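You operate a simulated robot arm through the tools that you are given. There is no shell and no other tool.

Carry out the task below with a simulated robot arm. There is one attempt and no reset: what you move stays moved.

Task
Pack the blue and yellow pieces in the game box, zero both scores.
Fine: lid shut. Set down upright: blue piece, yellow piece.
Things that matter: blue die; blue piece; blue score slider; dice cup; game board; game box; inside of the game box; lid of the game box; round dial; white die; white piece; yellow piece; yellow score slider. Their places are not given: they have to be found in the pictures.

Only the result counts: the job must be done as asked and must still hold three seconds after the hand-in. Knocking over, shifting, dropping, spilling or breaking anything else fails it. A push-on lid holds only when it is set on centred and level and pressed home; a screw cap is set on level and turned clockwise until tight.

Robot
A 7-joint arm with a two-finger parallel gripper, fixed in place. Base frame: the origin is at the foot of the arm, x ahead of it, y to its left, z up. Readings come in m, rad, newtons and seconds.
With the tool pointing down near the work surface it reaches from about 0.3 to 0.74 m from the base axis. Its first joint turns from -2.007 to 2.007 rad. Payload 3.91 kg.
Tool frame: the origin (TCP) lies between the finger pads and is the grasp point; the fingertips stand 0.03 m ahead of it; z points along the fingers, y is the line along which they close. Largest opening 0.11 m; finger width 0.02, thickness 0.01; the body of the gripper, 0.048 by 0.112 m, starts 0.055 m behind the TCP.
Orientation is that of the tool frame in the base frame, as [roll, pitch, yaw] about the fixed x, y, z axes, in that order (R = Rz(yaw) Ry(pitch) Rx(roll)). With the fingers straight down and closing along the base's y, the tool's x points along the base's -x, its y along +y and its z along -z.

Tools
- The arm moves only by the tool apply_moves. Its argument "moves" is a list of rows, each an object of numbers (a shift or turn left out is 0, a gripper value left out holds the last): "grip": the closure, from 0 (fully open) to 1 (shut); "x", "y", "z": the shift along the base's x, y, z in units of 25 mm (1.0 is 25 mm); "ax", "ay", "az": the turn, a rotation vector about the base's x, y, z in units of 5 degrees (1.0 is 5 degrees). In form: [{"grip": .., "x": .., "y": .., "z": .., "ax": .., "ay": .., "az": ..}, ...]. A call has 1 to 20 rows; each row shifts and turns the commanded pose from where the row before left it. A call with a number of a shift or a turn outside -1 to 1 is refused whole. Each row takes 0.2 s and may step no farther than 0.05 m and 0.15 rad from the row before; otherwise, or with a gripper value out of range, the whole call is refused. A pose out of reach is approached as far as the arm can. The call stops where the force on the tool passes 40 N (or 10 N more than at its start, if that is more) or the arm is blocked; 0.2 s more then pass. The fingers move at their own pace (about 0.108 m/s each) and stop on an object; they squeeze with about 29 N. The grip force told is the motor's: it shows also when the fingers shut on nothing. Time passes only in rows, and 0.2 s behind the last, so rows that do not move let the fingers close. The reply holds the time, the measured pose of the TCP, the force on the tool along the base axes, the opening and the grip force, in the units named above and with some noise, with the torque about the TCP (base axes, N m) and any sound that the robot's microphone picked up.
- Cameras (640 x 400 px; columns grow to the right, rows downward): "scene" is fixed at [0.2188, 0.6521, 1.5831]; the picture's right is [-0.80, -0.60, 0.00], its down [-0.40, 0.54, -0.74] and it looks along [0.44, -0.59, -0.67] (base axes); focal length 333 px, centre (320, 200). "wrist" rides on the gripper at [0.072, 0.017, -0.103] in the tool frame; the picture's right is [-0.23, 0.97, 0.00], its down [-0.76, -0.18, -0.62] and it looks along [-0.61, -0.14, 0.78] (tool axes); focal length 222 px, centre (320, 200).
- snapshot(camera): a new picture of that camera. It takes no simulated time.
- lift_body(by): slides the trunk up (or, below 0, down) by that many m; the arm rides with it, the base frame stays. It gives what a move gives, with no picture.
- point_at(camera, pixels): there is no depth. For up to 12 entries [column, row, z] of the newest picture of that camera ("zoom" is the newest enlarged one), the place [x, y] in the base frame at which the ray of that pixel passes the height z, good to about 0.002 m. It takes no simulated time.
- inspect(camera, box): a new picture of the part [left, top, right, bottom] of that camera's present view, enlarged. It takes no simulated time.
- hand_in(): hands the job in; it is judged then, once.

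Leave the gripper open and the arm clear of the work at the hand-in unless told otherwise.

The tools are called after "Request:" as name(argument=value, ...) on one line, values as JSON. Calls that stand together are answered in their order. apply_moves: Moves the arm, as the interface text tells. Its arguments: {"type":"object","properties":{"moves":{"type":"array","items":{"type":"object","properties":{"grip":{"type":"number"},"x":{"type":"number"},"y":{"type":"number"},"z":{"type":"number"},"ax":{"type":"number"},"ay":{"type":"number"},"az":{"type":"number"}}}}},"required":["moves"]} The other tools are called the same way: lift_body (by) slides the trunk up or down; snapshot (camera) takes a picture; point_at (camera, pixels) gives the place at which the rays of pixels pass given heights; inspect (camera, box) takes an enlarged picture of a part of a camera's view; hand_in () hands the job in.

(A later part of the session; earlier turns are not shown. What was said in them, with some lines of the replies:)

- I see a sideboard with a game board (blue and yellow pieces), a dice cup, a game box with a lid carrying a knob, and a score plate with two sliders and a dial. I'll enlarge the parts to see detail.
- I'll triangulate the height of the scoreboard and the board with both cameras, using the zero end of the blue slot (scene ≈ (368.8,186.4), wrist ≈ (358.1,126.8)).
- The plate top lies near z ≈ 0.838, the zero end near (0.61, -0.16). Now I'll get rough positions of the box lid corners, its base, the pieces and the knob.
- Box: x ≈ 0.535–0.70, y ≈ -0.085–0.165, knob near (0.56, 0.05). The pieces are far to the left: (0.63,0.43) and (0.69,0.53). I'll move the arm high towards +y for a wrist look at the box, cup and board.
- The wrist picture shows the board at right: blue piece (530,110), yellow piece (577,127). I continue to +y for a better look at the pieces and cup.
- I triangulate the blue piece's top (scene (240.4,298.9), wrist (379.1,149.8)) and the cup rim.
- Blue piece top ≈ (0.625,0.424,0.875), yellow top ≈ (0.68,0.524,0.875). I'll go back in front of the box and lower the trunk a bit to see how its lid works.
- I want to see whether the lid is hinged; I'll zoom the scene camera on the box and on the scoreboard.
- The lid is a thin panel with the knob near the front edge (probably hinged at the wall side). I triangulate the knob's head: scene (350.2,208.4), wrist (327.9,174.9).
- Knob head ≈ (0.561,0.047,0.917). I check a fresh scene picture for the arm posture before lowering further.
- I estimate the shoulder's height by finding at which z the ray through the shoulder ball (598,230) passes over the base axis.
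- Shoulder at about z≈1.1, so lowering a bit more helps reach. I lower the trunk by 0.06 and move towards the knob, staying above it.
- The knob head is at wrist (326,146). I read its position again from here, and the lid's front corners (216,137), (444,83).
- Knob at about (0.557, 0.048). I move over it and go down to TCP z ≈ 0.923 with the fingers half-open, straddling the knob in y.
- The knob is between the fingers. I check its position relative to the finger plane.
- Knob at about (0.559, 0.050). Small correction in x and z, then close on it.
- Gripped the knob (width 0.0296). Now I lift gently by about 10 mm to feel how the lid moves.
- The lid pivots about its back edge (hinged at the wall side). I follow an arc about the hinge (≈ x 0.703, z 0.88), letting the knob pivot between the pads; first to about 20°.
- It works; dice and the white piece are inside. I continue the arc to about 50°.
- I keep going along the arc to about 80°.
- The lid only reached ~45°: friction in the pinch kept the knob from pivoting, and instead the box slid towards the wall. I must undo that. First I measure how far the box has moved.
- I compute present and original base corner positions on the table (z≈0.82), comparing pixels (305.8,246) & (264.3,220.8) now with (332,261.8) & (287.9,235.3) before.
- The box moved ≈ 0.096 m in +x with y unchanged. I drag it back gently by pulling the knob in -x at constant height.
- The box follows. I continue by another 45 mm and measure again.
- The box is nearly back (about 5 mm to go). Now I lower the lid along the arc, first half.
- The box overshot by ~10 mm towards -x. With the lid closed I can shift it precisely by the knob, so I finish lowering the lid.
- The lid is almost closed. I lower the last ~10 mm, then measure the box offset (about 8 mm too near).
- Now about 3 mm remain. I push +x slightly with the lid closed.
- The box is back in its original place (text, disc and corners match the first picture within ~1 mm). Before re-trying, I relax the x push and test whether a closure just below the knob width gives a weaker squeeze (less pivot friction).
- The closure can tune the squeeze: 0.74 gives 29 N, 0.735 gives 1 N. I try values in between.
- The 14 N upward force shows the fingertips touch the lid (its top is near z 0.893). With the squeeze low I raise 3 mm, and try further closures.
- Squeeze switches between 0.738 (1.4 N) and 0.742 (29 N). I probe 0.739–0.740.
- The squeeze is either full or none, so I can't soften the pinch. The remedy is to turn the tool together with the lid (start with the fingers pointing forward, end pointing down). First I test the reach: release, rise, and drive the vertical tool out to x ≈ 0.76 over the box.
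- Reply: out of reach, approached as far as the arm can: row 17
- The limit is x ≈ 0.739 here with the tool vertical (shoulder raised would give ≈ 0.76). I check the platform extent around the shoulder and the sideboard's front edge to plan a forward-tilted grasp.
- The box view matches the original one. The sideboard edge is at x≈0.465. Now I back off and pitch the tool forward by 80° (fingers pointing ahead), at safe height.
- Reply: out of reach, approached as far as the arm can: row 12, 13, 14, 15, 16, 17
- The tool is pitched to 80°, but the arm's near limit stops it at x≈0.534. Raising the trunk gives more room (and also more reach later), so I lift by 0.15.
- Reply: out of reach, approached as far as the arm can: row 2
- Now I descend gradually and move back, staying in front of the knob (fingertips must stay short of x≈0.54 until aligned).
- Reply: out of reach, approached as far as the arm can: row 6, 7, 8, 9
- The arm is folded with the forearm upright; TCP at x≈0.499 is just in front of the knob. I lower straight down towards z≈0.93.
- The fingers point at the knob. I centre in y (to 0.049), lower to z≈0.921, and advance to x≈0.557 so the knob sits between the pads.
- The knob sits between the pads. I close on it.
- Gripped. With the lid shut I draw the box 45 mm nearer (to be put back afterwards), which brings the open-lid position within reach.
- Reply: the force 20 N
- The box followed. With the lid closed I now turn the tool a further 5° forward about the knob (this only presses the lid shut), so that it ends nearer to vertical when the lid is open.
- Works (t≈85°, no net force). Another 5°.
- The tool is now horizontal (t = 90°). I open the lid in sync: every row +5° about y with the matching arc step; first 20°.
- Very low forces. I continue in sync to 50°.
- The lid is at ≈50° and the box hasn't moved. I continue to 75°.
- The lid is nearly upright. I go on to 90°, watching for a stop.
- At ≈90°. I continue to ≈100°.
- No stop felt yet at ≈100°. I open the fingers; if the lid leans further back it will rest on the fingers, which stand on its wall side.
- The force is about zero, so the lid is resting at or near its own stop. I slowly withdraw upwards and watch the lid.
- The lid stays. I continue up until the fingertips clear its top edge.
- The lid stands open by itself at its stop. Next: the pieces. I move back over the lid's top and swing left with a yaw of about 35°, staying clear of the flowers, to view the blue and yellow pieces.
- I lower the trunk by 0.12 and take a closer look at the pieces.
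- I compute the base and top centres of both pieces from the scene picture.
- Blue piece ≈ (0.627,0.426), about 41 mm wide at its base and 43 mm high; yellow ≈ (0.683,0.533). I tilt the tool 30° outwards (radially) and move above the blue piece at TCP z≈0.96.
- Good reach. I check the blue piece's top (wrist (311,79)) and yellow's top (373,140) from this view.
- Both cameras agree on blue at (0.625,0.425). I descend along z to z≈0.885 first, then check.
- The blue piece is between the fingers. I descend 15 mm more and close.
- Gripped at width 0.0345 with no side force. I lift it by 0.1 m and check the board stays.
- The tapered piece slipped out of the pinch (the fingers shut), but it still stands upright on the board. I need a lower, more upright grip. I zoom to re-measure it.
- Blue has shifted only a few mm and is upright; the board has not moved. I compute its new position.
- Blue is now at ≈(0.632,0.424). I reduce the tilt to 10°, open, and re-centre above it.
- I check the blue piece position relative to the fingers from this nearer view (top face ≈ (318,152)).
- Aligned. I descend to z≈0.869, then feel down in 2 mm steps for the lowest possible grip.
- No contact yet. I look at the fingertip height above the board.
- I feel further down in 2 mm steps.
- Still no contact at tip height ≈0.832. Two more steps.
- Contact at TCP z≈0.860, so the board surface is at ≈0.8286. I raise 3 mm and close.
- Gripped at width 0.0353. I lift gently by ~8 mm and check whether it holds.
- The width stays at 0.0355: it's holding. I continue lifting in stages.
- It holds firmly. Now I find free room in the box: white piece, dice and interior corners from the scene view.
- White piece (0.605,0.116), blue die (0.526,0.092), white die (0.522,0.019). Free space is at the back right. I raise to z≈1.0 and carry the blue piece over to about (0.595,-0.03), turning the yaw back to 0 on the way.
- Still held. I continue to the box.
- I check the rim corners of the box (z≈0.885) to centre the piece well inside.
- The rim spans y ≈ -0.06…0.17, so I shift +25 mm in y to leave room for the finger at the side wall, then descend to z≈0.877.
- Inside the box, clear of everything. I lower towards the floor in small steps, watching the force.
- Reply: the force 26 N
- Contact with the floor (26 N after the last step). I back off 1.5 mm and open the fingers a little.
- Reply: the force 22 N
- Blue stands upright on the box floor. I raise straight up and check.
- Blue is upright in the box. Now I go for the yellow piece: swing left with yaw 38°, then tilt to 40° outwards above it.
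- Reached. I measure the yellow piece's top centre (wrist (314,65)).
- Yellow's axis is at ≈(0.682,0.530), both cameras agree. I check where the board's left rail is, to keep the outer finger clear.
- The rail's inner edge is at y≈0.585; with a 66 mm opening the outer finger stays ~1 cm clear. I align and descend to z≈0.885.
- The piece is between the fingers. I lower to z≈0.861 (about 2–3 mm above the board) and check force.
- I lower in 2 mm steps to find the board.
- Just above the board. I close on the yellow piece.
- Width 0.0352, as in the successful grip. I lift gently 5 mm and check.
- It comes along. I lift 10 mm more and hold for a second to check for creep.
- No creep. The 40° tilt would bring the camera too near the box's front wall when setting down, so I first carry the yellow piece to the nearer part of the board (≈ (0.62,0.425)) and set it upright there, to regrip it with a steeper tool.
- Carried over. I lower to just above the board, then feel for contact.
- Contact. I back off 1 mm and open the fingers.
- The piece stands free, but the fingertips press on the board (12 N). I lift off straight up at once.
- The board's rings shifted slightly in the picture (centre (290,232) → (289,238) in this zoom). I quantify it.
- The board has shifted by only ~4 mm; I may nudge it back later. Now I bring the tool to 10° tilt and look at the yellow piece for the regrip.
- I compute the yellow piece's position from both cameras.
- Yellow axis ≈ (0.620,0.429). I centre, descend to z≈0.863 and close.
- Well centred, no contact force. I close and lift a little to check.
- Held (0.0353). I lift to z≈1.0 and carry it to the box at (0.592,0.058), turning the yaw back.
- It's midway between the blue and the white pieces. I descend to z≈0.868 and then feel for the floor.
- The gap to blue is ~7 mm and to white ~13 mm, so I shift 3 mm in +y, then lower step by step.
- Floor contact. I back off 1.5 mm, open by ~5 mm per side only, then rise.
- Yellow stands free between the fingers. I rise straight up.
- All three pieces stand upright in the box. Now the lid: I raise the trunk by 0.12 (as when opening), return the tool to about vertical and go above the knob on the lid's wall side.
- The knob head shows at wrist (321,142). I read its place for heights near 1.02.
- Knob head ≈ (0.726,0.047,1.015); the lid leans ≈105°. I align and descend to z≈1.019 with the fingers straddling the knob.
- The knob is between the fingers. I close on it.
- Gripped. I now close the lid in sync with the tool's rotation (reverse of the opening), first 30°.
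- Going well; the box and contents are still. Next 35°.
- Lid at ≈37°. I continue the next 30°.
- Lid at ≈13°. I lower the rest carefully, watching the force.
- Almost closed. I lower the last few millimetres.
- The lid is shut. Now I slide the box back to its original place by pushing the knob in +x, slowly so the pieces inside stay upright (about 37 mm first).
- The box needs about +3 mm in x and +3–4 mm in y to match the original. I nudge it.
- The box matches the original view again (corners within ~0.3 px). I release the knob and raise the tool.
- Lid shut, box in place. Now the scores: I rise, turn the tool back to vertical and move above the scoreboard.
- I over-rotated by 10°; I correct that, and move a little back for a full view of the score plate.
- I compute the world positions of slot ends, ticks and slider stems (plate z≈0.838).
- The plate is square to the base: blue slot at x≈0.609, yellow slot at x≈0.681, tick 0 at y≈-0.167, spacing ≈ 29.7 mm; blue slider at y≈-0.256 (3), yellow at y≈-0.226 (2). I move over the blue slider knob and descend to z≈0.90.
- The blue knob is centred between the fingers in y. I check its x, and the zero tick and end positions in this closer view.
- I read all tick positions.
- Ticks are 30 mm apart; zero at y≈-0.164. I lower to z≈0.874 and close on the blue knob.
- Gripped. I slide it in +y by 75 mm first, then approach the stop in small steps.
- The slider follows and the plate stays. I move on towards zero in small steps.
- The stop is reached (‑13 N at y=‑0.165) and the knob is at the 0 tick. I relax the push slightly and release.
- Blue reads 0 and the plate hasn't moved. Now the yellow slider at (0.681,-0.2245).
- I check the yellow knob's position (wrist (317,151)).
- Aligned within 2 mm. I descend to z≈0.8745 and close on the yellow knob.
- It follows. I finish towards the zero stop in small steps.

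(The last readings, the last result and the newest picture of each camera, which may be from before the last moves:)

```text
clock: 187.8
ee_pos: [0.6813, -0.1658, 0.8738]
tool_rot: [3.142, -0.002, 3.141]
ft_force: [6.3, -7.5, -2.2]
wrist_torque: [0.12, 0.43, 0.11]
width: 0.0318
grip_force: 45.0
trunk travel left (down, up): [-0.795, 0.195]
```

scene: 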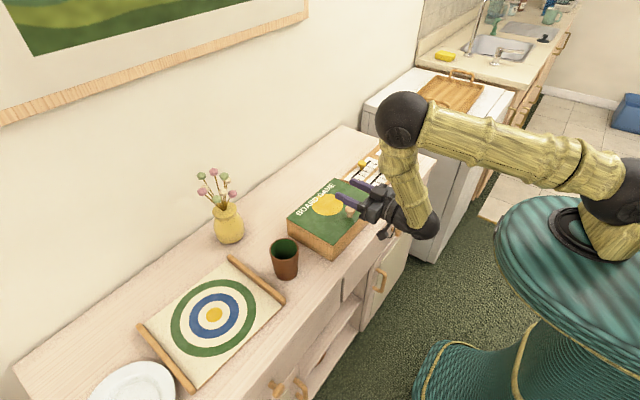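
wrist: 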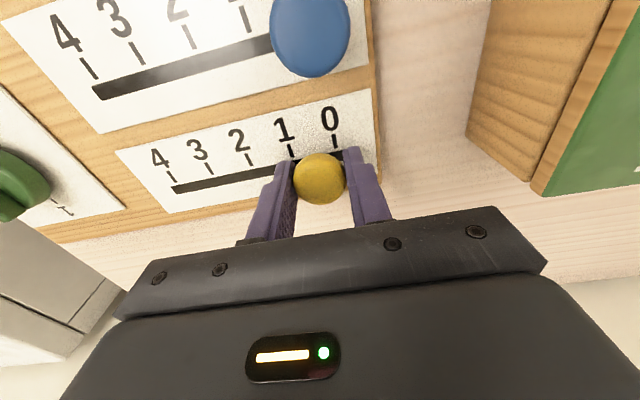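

At the stop (‑7.5 N, y≈‑0.1655). I release and rise.

Request:
apply_moves(moves=[{"y": -0.02}, {"grip": 0.6}, {"grip": 0.45}, {}, {"z": 0.3}, {"z": 0.6}, {"z": 0.8}, {"z": 0.8}, {"z": 0.8}, {"z": 0.8}, {}])

Request:
snapshot(camera="wrist")

Request:
inspect(camera="scene", box=[330, 130, 430, 200])

```text
clock: 190.2
ee_pos: [0.6798, -0.1624, 0.9786]
tool_rot: [-3.14, 0.001, -3.14]
ft_force: [-0.2, -0.1, -0.1]
wrist_torque: [0.01, 0.01, 0.01]
width: 0.0606
grip_force: 0.0
trunk travel left (down, up): [-0.795, 0.195]
```

```text
taken
```

wrist: 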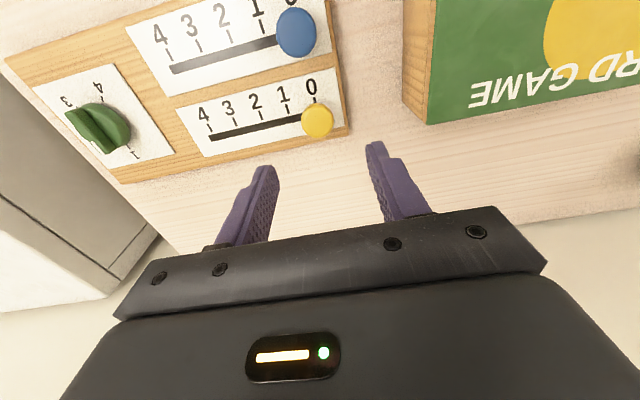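

```text
5.71 times, centred on (380, 165) of scene
```

zoom: 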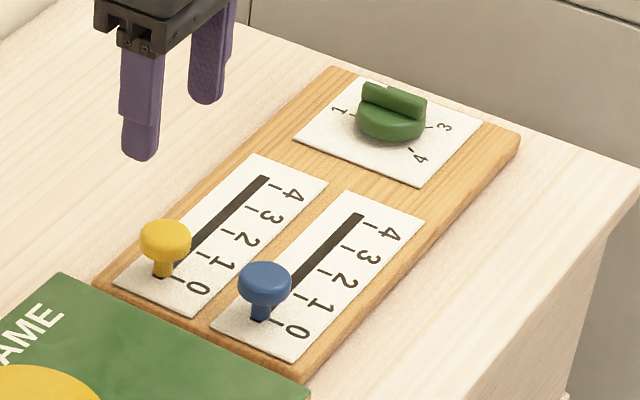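

Both scores are at 0; dial and plate untouched. Now I compare the game board with the very first zoom.

Request:
inspect(camera="scene", box=[120, 230, 320, 400])

Request:
inspect(camera="scene", box=[260, 120, 440, 270])

Request:
inspect(camera="scene", box=[160, 270, 280, 345])

```text
2.35 times, centred on (220, 315) of scene
```

zoom: 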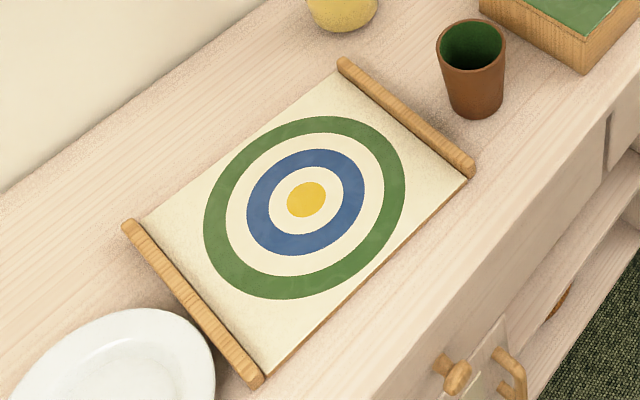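

```text
2.67 times, centred on (350, 195) of scene
```

zoom: 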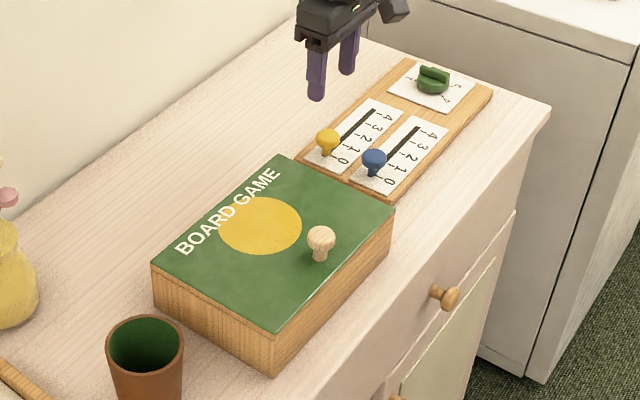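

```text
5.33 times, centred on (220, 308) of scene
```

zoom: 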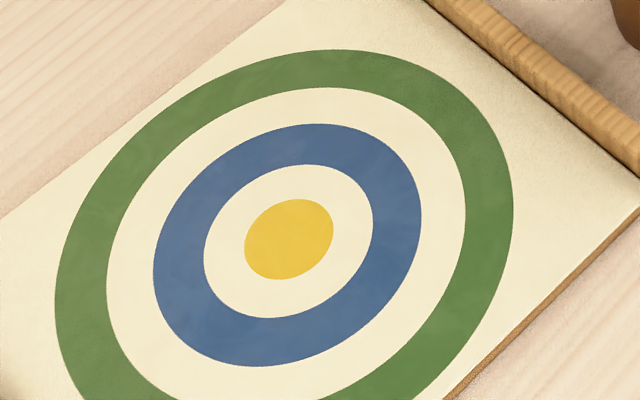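

Box, cup, vase and plate match the first picture. The board is ~4–5 mm off (mainly towards +y). I can put that right by pushing the inner side of its right rail (‑y end) gently. I locate that rail.

Request:
point_at(camera="zoom", pixels=[[440, 12, 0.832], [540, 97, 0.832], [600, 145, 0.832], [490, 20, 0.845], [560, 75, 0.845], [620, 120, 0.845], [289.5, 238.5, 0.8286]])

Request:
inspect(camera="scene", box=[220, 240, 300, 310])

```text
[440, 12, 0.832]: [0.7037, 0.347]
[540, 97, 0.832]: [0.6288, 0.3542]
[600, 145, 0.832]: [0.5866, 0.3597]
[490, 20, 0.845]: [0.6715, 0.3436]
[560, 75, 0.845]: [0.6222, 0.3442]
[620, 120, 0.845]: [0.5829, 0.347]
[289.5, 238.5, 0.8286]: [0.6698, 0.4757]
```

```text
5.71 times, centred on (260, 275) of scene
```

zoom: 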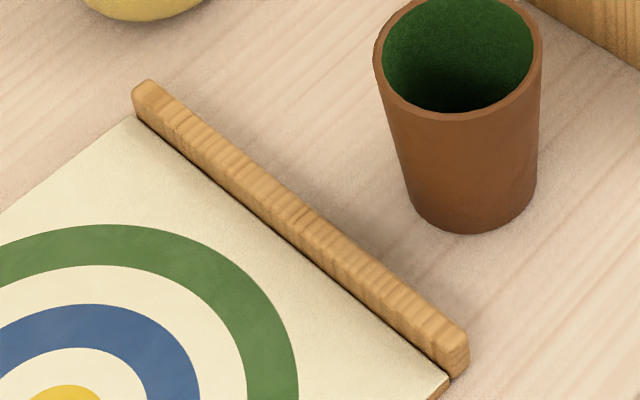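

I'll push the inner face of that rail at x≈0.672 (mid-board, so it doesn't rotate). I rise, and travel round above the box and cup to (0.62,0.40), closing the fingers and tilting 12° on the way.

Request:
apply_moves(moves=[{"z": 0.9, "x": -0.5}, {"z": 0.9, "x": -0.9}, {"z": 0.9, "x": -0.9}, {"x": -0.9, "y": 0.5}, {"x": -0.9, "y": 0.95}, {"x": -0.6, "y": 0.95}, {"y": 0.95}, {"y": 0.95}, {"y": 0.95}, {"y": 0.95}, {"y": 0.95}, {"y": 0.95}, {"y": 0.95}, {"y": 0.95}, {"y": 0.95}, {"y": 0.95}, {"y": 0.95}, {"y": 0.95}, {"y": 0.95}, {"y": 0.95}])

Request:
apply_moves(moves=[{"y": 0.95, "grip": 1.0}, {"y": 0.95}, {"y": 0.95}, {"y": 0.95}, {"y": 0.95}, {"y": 0.8}, {"ay": -1}, {"ay": -1, "z": -0.5}, {"ay": -0.4, "z": -0.5}, {}])

Request:
snapshot(camera="scene")

```text
clock: 194.4
ee_pos: [0.5626, 0.2306, 1.041]
tool_rot: [3.141, -0.003, 3.142]
ft_force: [0.0, 0.2, -0.6]
wrist_torque: [0.01, 0.0, -0.04]
width: 0.0608
grip_force: 0.1
trunk travel left (down, up): [-0.795, 0.195]
```

```text
clock: 196.7
ee_pos: [0.5631, 0.3701, 1.0164]
tool_rot: [-3.141, 0.208, -3.142]
ft_force: [-0.3, 1.3, 0.5]
wrist_torque: [0.0, -0.04, 0.03]
width: 0.0
grip_force: 28.8
trunk travel left (down, up): [-0.795, 0.195]
```

```text
taken
```

scene: 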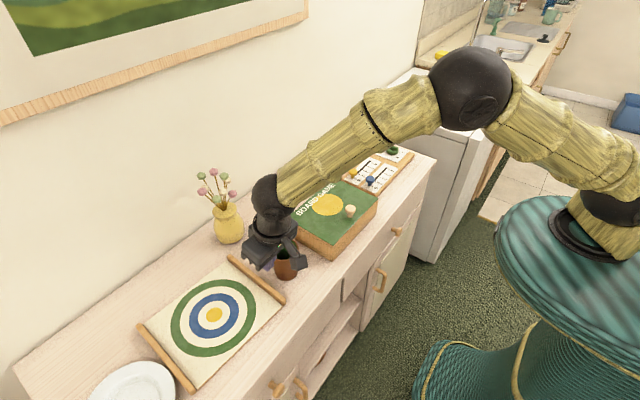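

I move out to (0.667,0.382) and descend to z≈0.885.

Request:
apply_moves(moves=[{"x": 0.85, "y": 0.2}, {"x": 0.85, "y": 0.2}, {"x": 0.85, "y": 0.1}, {"x": 0.85}, {"x": 0.75}, {"z": -0.9}, {"z": -0.9}, {"z": -0.9}, {"z": -0.9}, {"z": -0.9}, {"z": -0.7}, {}])

Request:
snapshot(camera="wrist")

Request:
inspect(camera="scene", box=[180, 220, 300, 310])

```text
clock: 199.2
ee_pos: [0.6657, 0.3825, 0.8883]
tool_rot: [3.142, 0.211, -3.14]
ft_force: [0.1, 1.3, 0.1]
wrist_torque: [-0.01, -0.01, -0.03]
width: 0.0
grip_force: 29.3
trunk travel left (down, up): [-0.795, 0.195]
```

```text
taken
```

wrist: 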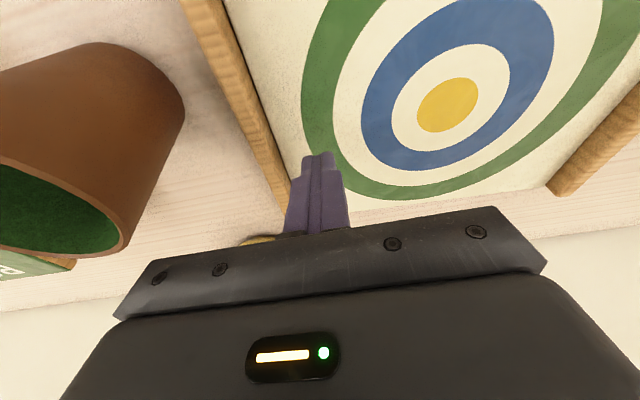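

```text
4.44 times, centred on (240, 265) of scene
```

zoom: 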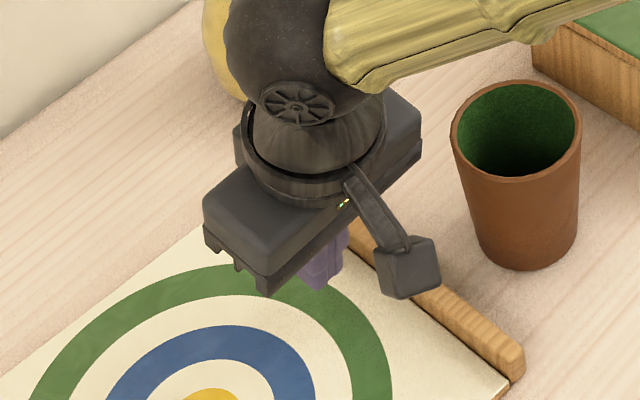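

The closed fingers are just inside the rail. I check the cup's position and height against the gripper body before going lower.

Request:
point_at(camera="zoom", pixels=[[525, 240, 0.82], [515, 128, 0.9], [515, 128, 0.91], [515, 128, 0.92], [515, 128, 0.93], [452, 128, 0.915], [515, 178, 0.915]])

Request:
point_at(camera="wrist", pixels=[[60, 220, 0.9], [60, 220, 0.91], [60, 220, 0.92], [130, 235, 0.91]])

```text
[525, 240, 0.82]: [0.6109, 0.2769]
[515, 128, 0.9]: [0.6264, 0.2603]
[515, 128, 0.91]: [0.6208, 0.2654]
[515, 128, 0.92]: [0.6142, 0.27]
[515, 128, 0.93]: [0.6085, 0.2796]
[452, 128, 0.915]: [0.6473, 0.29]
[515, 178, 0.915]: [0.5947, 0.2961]
```

```text
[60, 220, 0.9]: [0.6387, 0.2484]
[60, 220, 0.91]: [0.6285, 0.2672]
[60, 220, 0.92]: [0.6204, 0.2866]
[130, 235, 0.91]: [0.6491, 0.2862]
```

The cup's rim (z≈0.92) would come too close to the gripper body here, so I don't push the rail. Instead I'll press the closed fingertips lightly on the middle of the board and drag it back ~5 mm. First I rise and turn to yaw 35°, tilt 40°, above the board centre.

Request:
apply_moves(moves=[{"z": 0.8}, {"z": 0.8}, {"z": 0.6, "y": 0.5}, {"y": 0.8, "az": 1}, {"y": 0.8, "az": 1}, {"y": 0.7, "az": 1}, {"y": 0.6, "az": 1}, {"az": 1}, {"az": 1}, {"az": 1}, {"ax": 0.574, "ay": -0.819}, {"ax": 0.574, "ay": -0.819}, {"ax": 0.574, "ay": -0.819}, {"ax": 0.574, "ay": -0.819}, {"ax": 0.574, "ay": -0.819}, {"ax": 0.344, "ay": -0.491}, {}])

Request:
snapshot(camera="wrist")

Request:
inspect(camera="scene", box=[160, 250, 300, 345])

```text
clock: 202.8
ee_pos: [0.6466, 0.4509, 0.9454]
tool_rot: [-3.14, 0.697, -2.532]
ft_force: [0.0, 0.2, 0.0]
wrist_torque: [0.02, 0.01, 0.0]
width: 0.0001
grip_force: 28.8
out of reach, approached as far as the arm can: row 5, 6, 7
trunk travel left (down, up): [-0.795, 0.195]
```

```text
taken
```

wrist: 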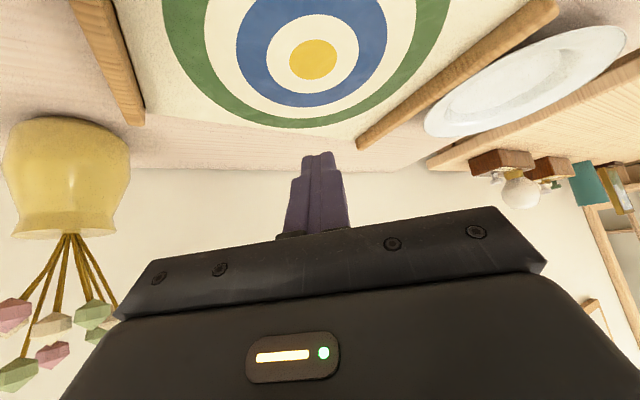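

```text
4.21 times, centred on (230, 298) of scene
```

zoom: 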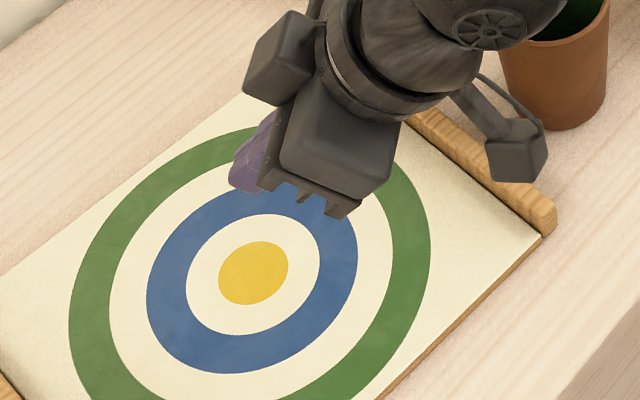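

I move over the centre and descend to just above the board.

Request:
apply_moves(moves=[{"x": 0.64, "y": 0.66}, {"z": -0.8}, {"z": -0.8}, {"z": -0.8}, {"z": -0.7}, {}])

Request:
apply_moves(moves=[{"z": -0.16}, {}])

```text
clock: 204.2
ee_pos: [0.6643, 0.4672, 0.8697]
tool_rot: [-3.141, 0.698, -2.53]
ft_force: [0.2, -0.2, -0.2]
wrist_torque: [0.0, 0.0, 0.03]
width: 0.0003
grip_force: 28.8
trunk travel left (down, up): [-0.795, 0.195]
```

```text
clock: 204.8
ee_pos: [0.6645, 0.4666, 0.8649]
tool_rot: [3.141, 0.697, -2.531]
ft_force: [-0.1, 0.0, 0.7]
wrist_torque: [0.0, 0.02, 0.04]
width: 0.0001
grip_force: 28.6
trunk travel left (down, up): [-0.795, 0.195]
```

Request:
apply_moves(moves=[{"z": -0.16}, {}])

Request:
apply_moves(moves=[{"z": -0.08}, {}])

```text
clock: 205.4
ee_pos: [0.6635, 0.4676, 0.8612]
tool_rot: [-3.142, 0.698, -2.531]
ft_force: [-0.6, -0.1, 0.1]
wrist_torque: [0.01, -0.02, -0.01]
width: 0.0001
grip_force: 29.4
trunk travel left (down, up): [-0.795, 0.195]
```

```text
clock: 206.1
ee_pos: [0.6627, 0.4692, 0.8587]
tool_rot: [-3.141, 0.7, -2.531]
ft_force: [-0.4, -1.7, 4.0]
wrist_torque: [0.02, -0.05, -0.06]
width: 0.0
grip_force: 29.2
trunk travel left (down, up): [-0.795, 0.195]
```

Light contact (4 N). I press slightly more and drag by (+2,-4) mm.

Request:
apply_moves(moves=[{"z": -0.04}, {"x": 0.03, "y": -0.06}, {"x": 0.03, "y": -0.06}, {"x": 0.03, "y": -0.06}, {}])

Request:
inspect(camera="scene", box=[120, 230, 320, 400])

Request:
inspect(camera="scene", box=[160, 270, 280, 345])

```text
clock: 207.2
ee_pos: [0.6632, 0.4628, 0.8589]
tool_rot: [3.141, 0.701, -2.529]
ft_force: [-4.9, 4.8, 15.3]
wrist_torque: [0.26, 0.01, 0.08]
width: 0.0
grip_force: 29.3
trunk travel left (down, up): [-0.795, 0.195]
```

```text
2.35 times, centred on (220, 315) of scene
```

zoom: 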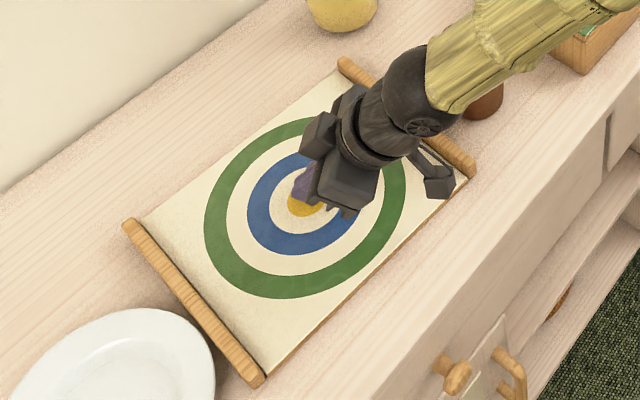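

```text
5.33 times, centred on (220, 308) of scene
```

zoom: 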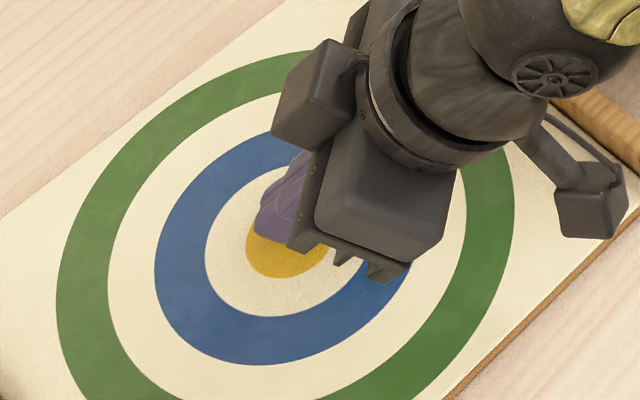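

It has moved ~1 mm only. I continue the drag with the same direction.

Request:
apply_moves(moves=[{"x": 0.03, "y": -0.06}, {"x": 0.03, "y": -0.06}, {"x": 0.03, "y": -0.06}, {}])

Request:
inspect(camera="scene", box=[160, 270, 280, 345])

```text
clock: 208.2
ee_pos: [0.6665, 0.4595, 0.8594]
tool_rot: [-3.141, 0.7, -2.528]
ft_force: [-6.6, 4.0, 15.5]
wrist_torque: [0.22, 0.05, 0.07]
width: 0.0
grip_force: 29.0
trunk travel left (down, up): [-0.795, 0.195]
```

```text
5.33 times, centred on (220, 308) of scene
```

zoom: 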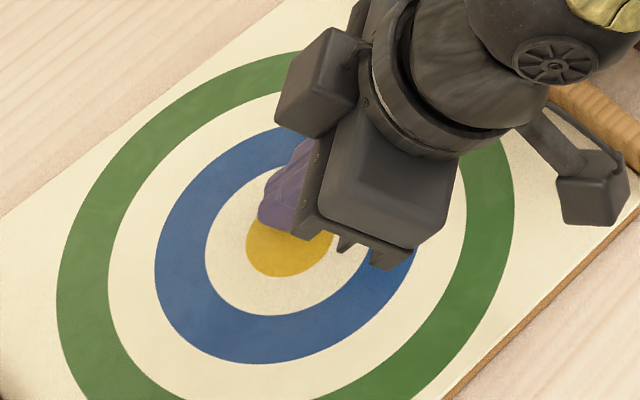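

The fingertip mostly slides. One more try with somewhat more pressure, over ~5 mm.

Request:
apply_moves(moves=[{"z": -0.05}, {"x": 0.03, "y": -0.06}, {"x": 0.03, "y": -0.06}, {"x": 0.03, "y": -0.06}, {}])

Request:
inspect(camera="scene", box=[160, 270, 280, 345])

```text
clock: 209.4
ee_pos: [0.67, 0.454, 0.8597]
tool_rot: [-3.138, 0.704, -2.531]
ft_force: [-2.9, 4.3, 21.8]
wrist_torque: [0.27, -0.12, 0.07]
width: 0.0
grip_force: 28.9
trunk travel left (down, up): [-0.795, 0.195]
```

```text
5.33 times, centred on (220, 308) of scene
```

zoom: 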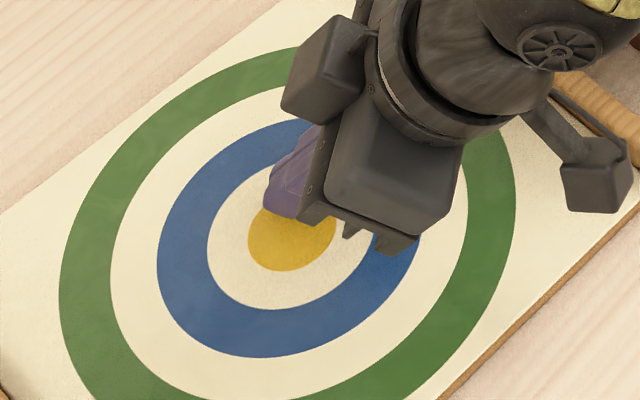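

The rings now coincide with the original (blue ring bottom 357, inner bottom 310). I lift straight off.

Request:
apply_moves(moves=[{"z": 0.1}, {"z": 0.3}, {"z": 0.8}, {"z": 0.9}, {"z": 0.9}, {"z": 0.9}, {"z": 0.9}, {"z": 0.9}, {}])

Request:
inspect(camera="scene", box=[160, 270, 280, 345])

Request:
inspect(camera="scene", box=[120, 230, 320, 400])

```text
clock: 211.4
ee_pos: [0.6711, 0.4534, 0.9977]
tool_rot: [3.141, 0.697, -2.531]
ft_force: [-0.6, 0.5, -0.5]
wrist_torque: [0.01, 0.0, 0.0]
width: 0.0
grip_force: 29.5
trunk travel left (down, up): [-0.795, 0.195]
```

```text
5.33 times, centred on (220, 308) of scene
```

zoom: 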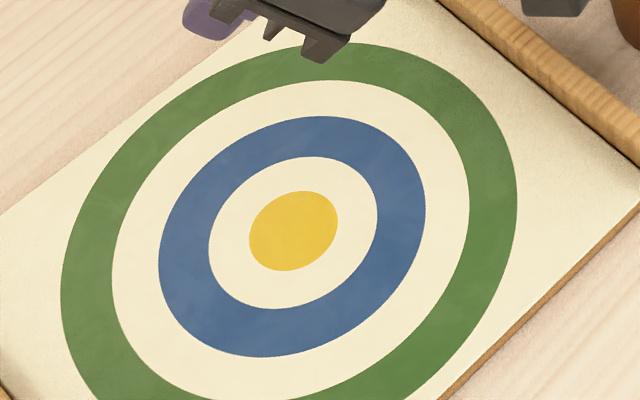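

```text
2.35 times, centred on (220, 315) of scene
```

zoom: 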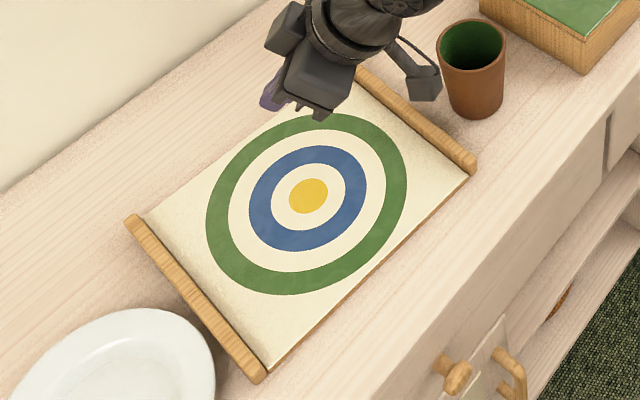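

The board is back within ~1 mm. I now open the gripper, straighten the tool and retract the arm to a clear place like the start.

Request:
apply_moves(moves=[{"z": 0.9, "x": -0.6, "grip": 0}, {"z": 0.9, "x": -0.8, "y": -0.5, "ax": -0.574, "ay": 0.819}, {"z": 0.9, "x": -0.8, "y": -0.5, "ax": -0.574, "ay": 0.819}, {"z": 0.9, "x": -0.8, "y": -0.5, "ax": -0.574, "ay": 0.819}, {"x": -0.8, "y": -0.5, "ax": -0.574, "ay": 0.819}, {"x": -0.8, "y": -0.5, "ax": -0.574, "ay": 0.819}, {"x": -0.8, "y": -0.5, "ax": -0.574, "ay": 0.819}, {"x": -0.8, "y": -0.5, "ax": -0.574, "ay": 0.819}, {"y": -0.5, "ax": -0.574, "ay": 0.819}, {"y": -0.9, "az": -1}, {"y": -0.9, "az": -1}, {"y": -0.9, "az": -1}, {"y": -0.9, "az": -1}, {"y": -0.9, "az": -1}, {"y": -0.9, "az": -1}, {"y": -0.9, "az": -1}, {"y": -0.9}, {"y": -0.9}, {"y": -0.9}])

Request:
apply_moves(moves=[{"y": -0.9, "z": 0.5}, {"y": -0.9, "z": 0.5}, {"y": -0.9, "z": 0.5}, {"y": -0.9}, {"y": -0.9}, {"y": -0.9}, {"y": -0.9}, {"y": -0.9}, {"y": -0.9}, {"y": -0.9}, {}])

Request:
snapshot(camera="scene")

Request:
snapshot(camera="wrist")

```text
clock: 215.4
ee_pos: [0.5153, 0.1258, 1.0869]
tool_rot: [3.141, -0.001, 3.141]
ft_force: [-0.4, 0.4, 0.6]
wrist_torque: [0.04, 0.01, 0.01]
width: 0.1101
grip_force: 0.0
trunk travel left (down, up): [-0.795, 0.195]
```

```text
clock: 217.8
ee_pos: [0.5156, -0.0944, 1.1244]
tool_rot: [-3.14, 0.001, -3.14]
ft_force: [-0.3, 0.4, -0.1]
wrist_torque: [0.01, 0.01, -0.02]
width: 0.1099
grip_force: 0.0
trunk travel left (down, up): [-0.795, 0.195]
```

```text
taken
```

scene: 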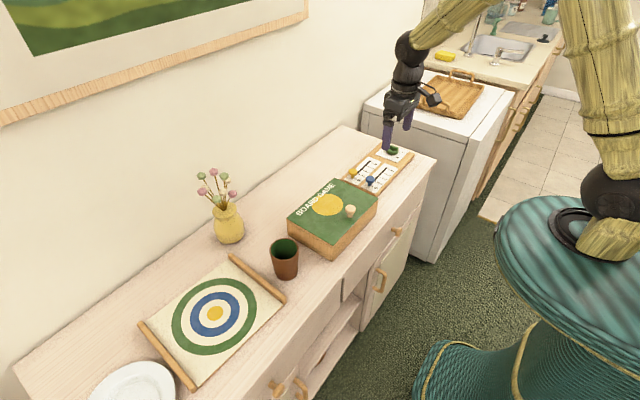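

```text
taken
```

wrist: 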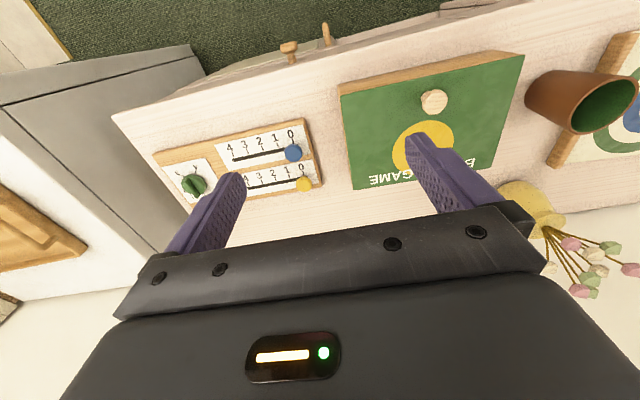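

Everything looks in place: box shut, both sliders at 0, cup, board and vase as at the start. A last close look at lid and sliders.

Request:
inspect(camera="scene", box=[280, 170, 384, 266])

Request:
inspect(camera="wrist", box=[140, 50, 540, 220])

```text
4.17 times, centred on (332, 218) of scene
```

zoom: 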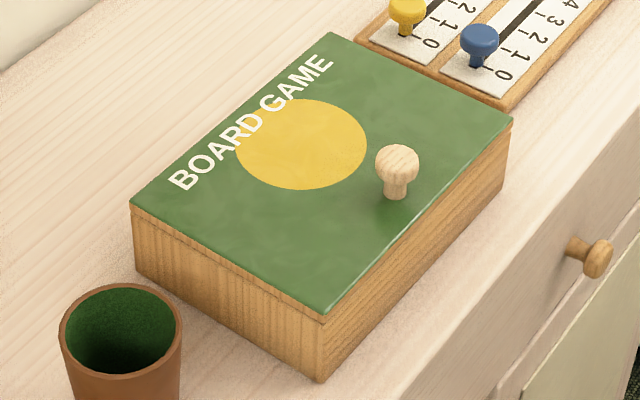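

```text
1.60 times, centred on (340, 135) of wrist
```

zoom: 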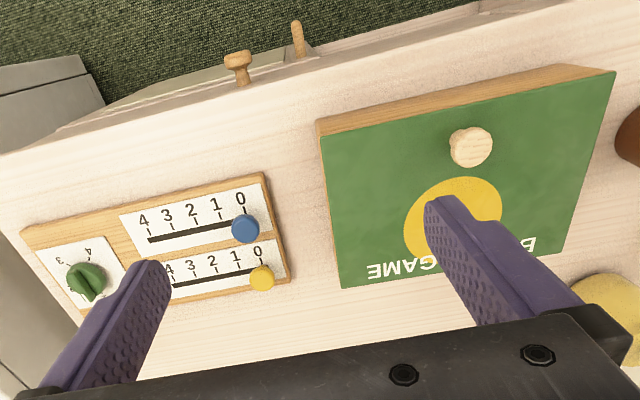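

The lid is flush and shut, both sliders are at 0, the gripper is open and the arm is clear of the work. I hand in the job.

Request:
hand_in()

```text
The job is handed in.
```

The blue and yellow pieces are packed upright in the game box with its lid shut, and both score sliders are pushed to their zero stops. The job is handed in; the gripper is open and the arm is clear of the work.

Three things happened along the way that could matter to the judging:

- **Game box:** it slid about 0.1 m on my first try at opening the lid. I put it back, later drew it about 45 mm nearer to get the lid open, and returned it again. In the pictures it matches its starting place to within about 1–2 mm.
- **Game board:** my fingertips shifted it about 5 mm while I was setting down the yellow piece. I dragged it back to within about 1 mm.
- **Blue piece:** it slipped out of the first grip but stayed upright on the board, and the second grip held.

After closing the lid I slid the box slowly back into place. I could not look inside again, so the pieces standing upright is what I last saw before the lid closed. The cup, vase and dial look the same in the pictures as at the start.
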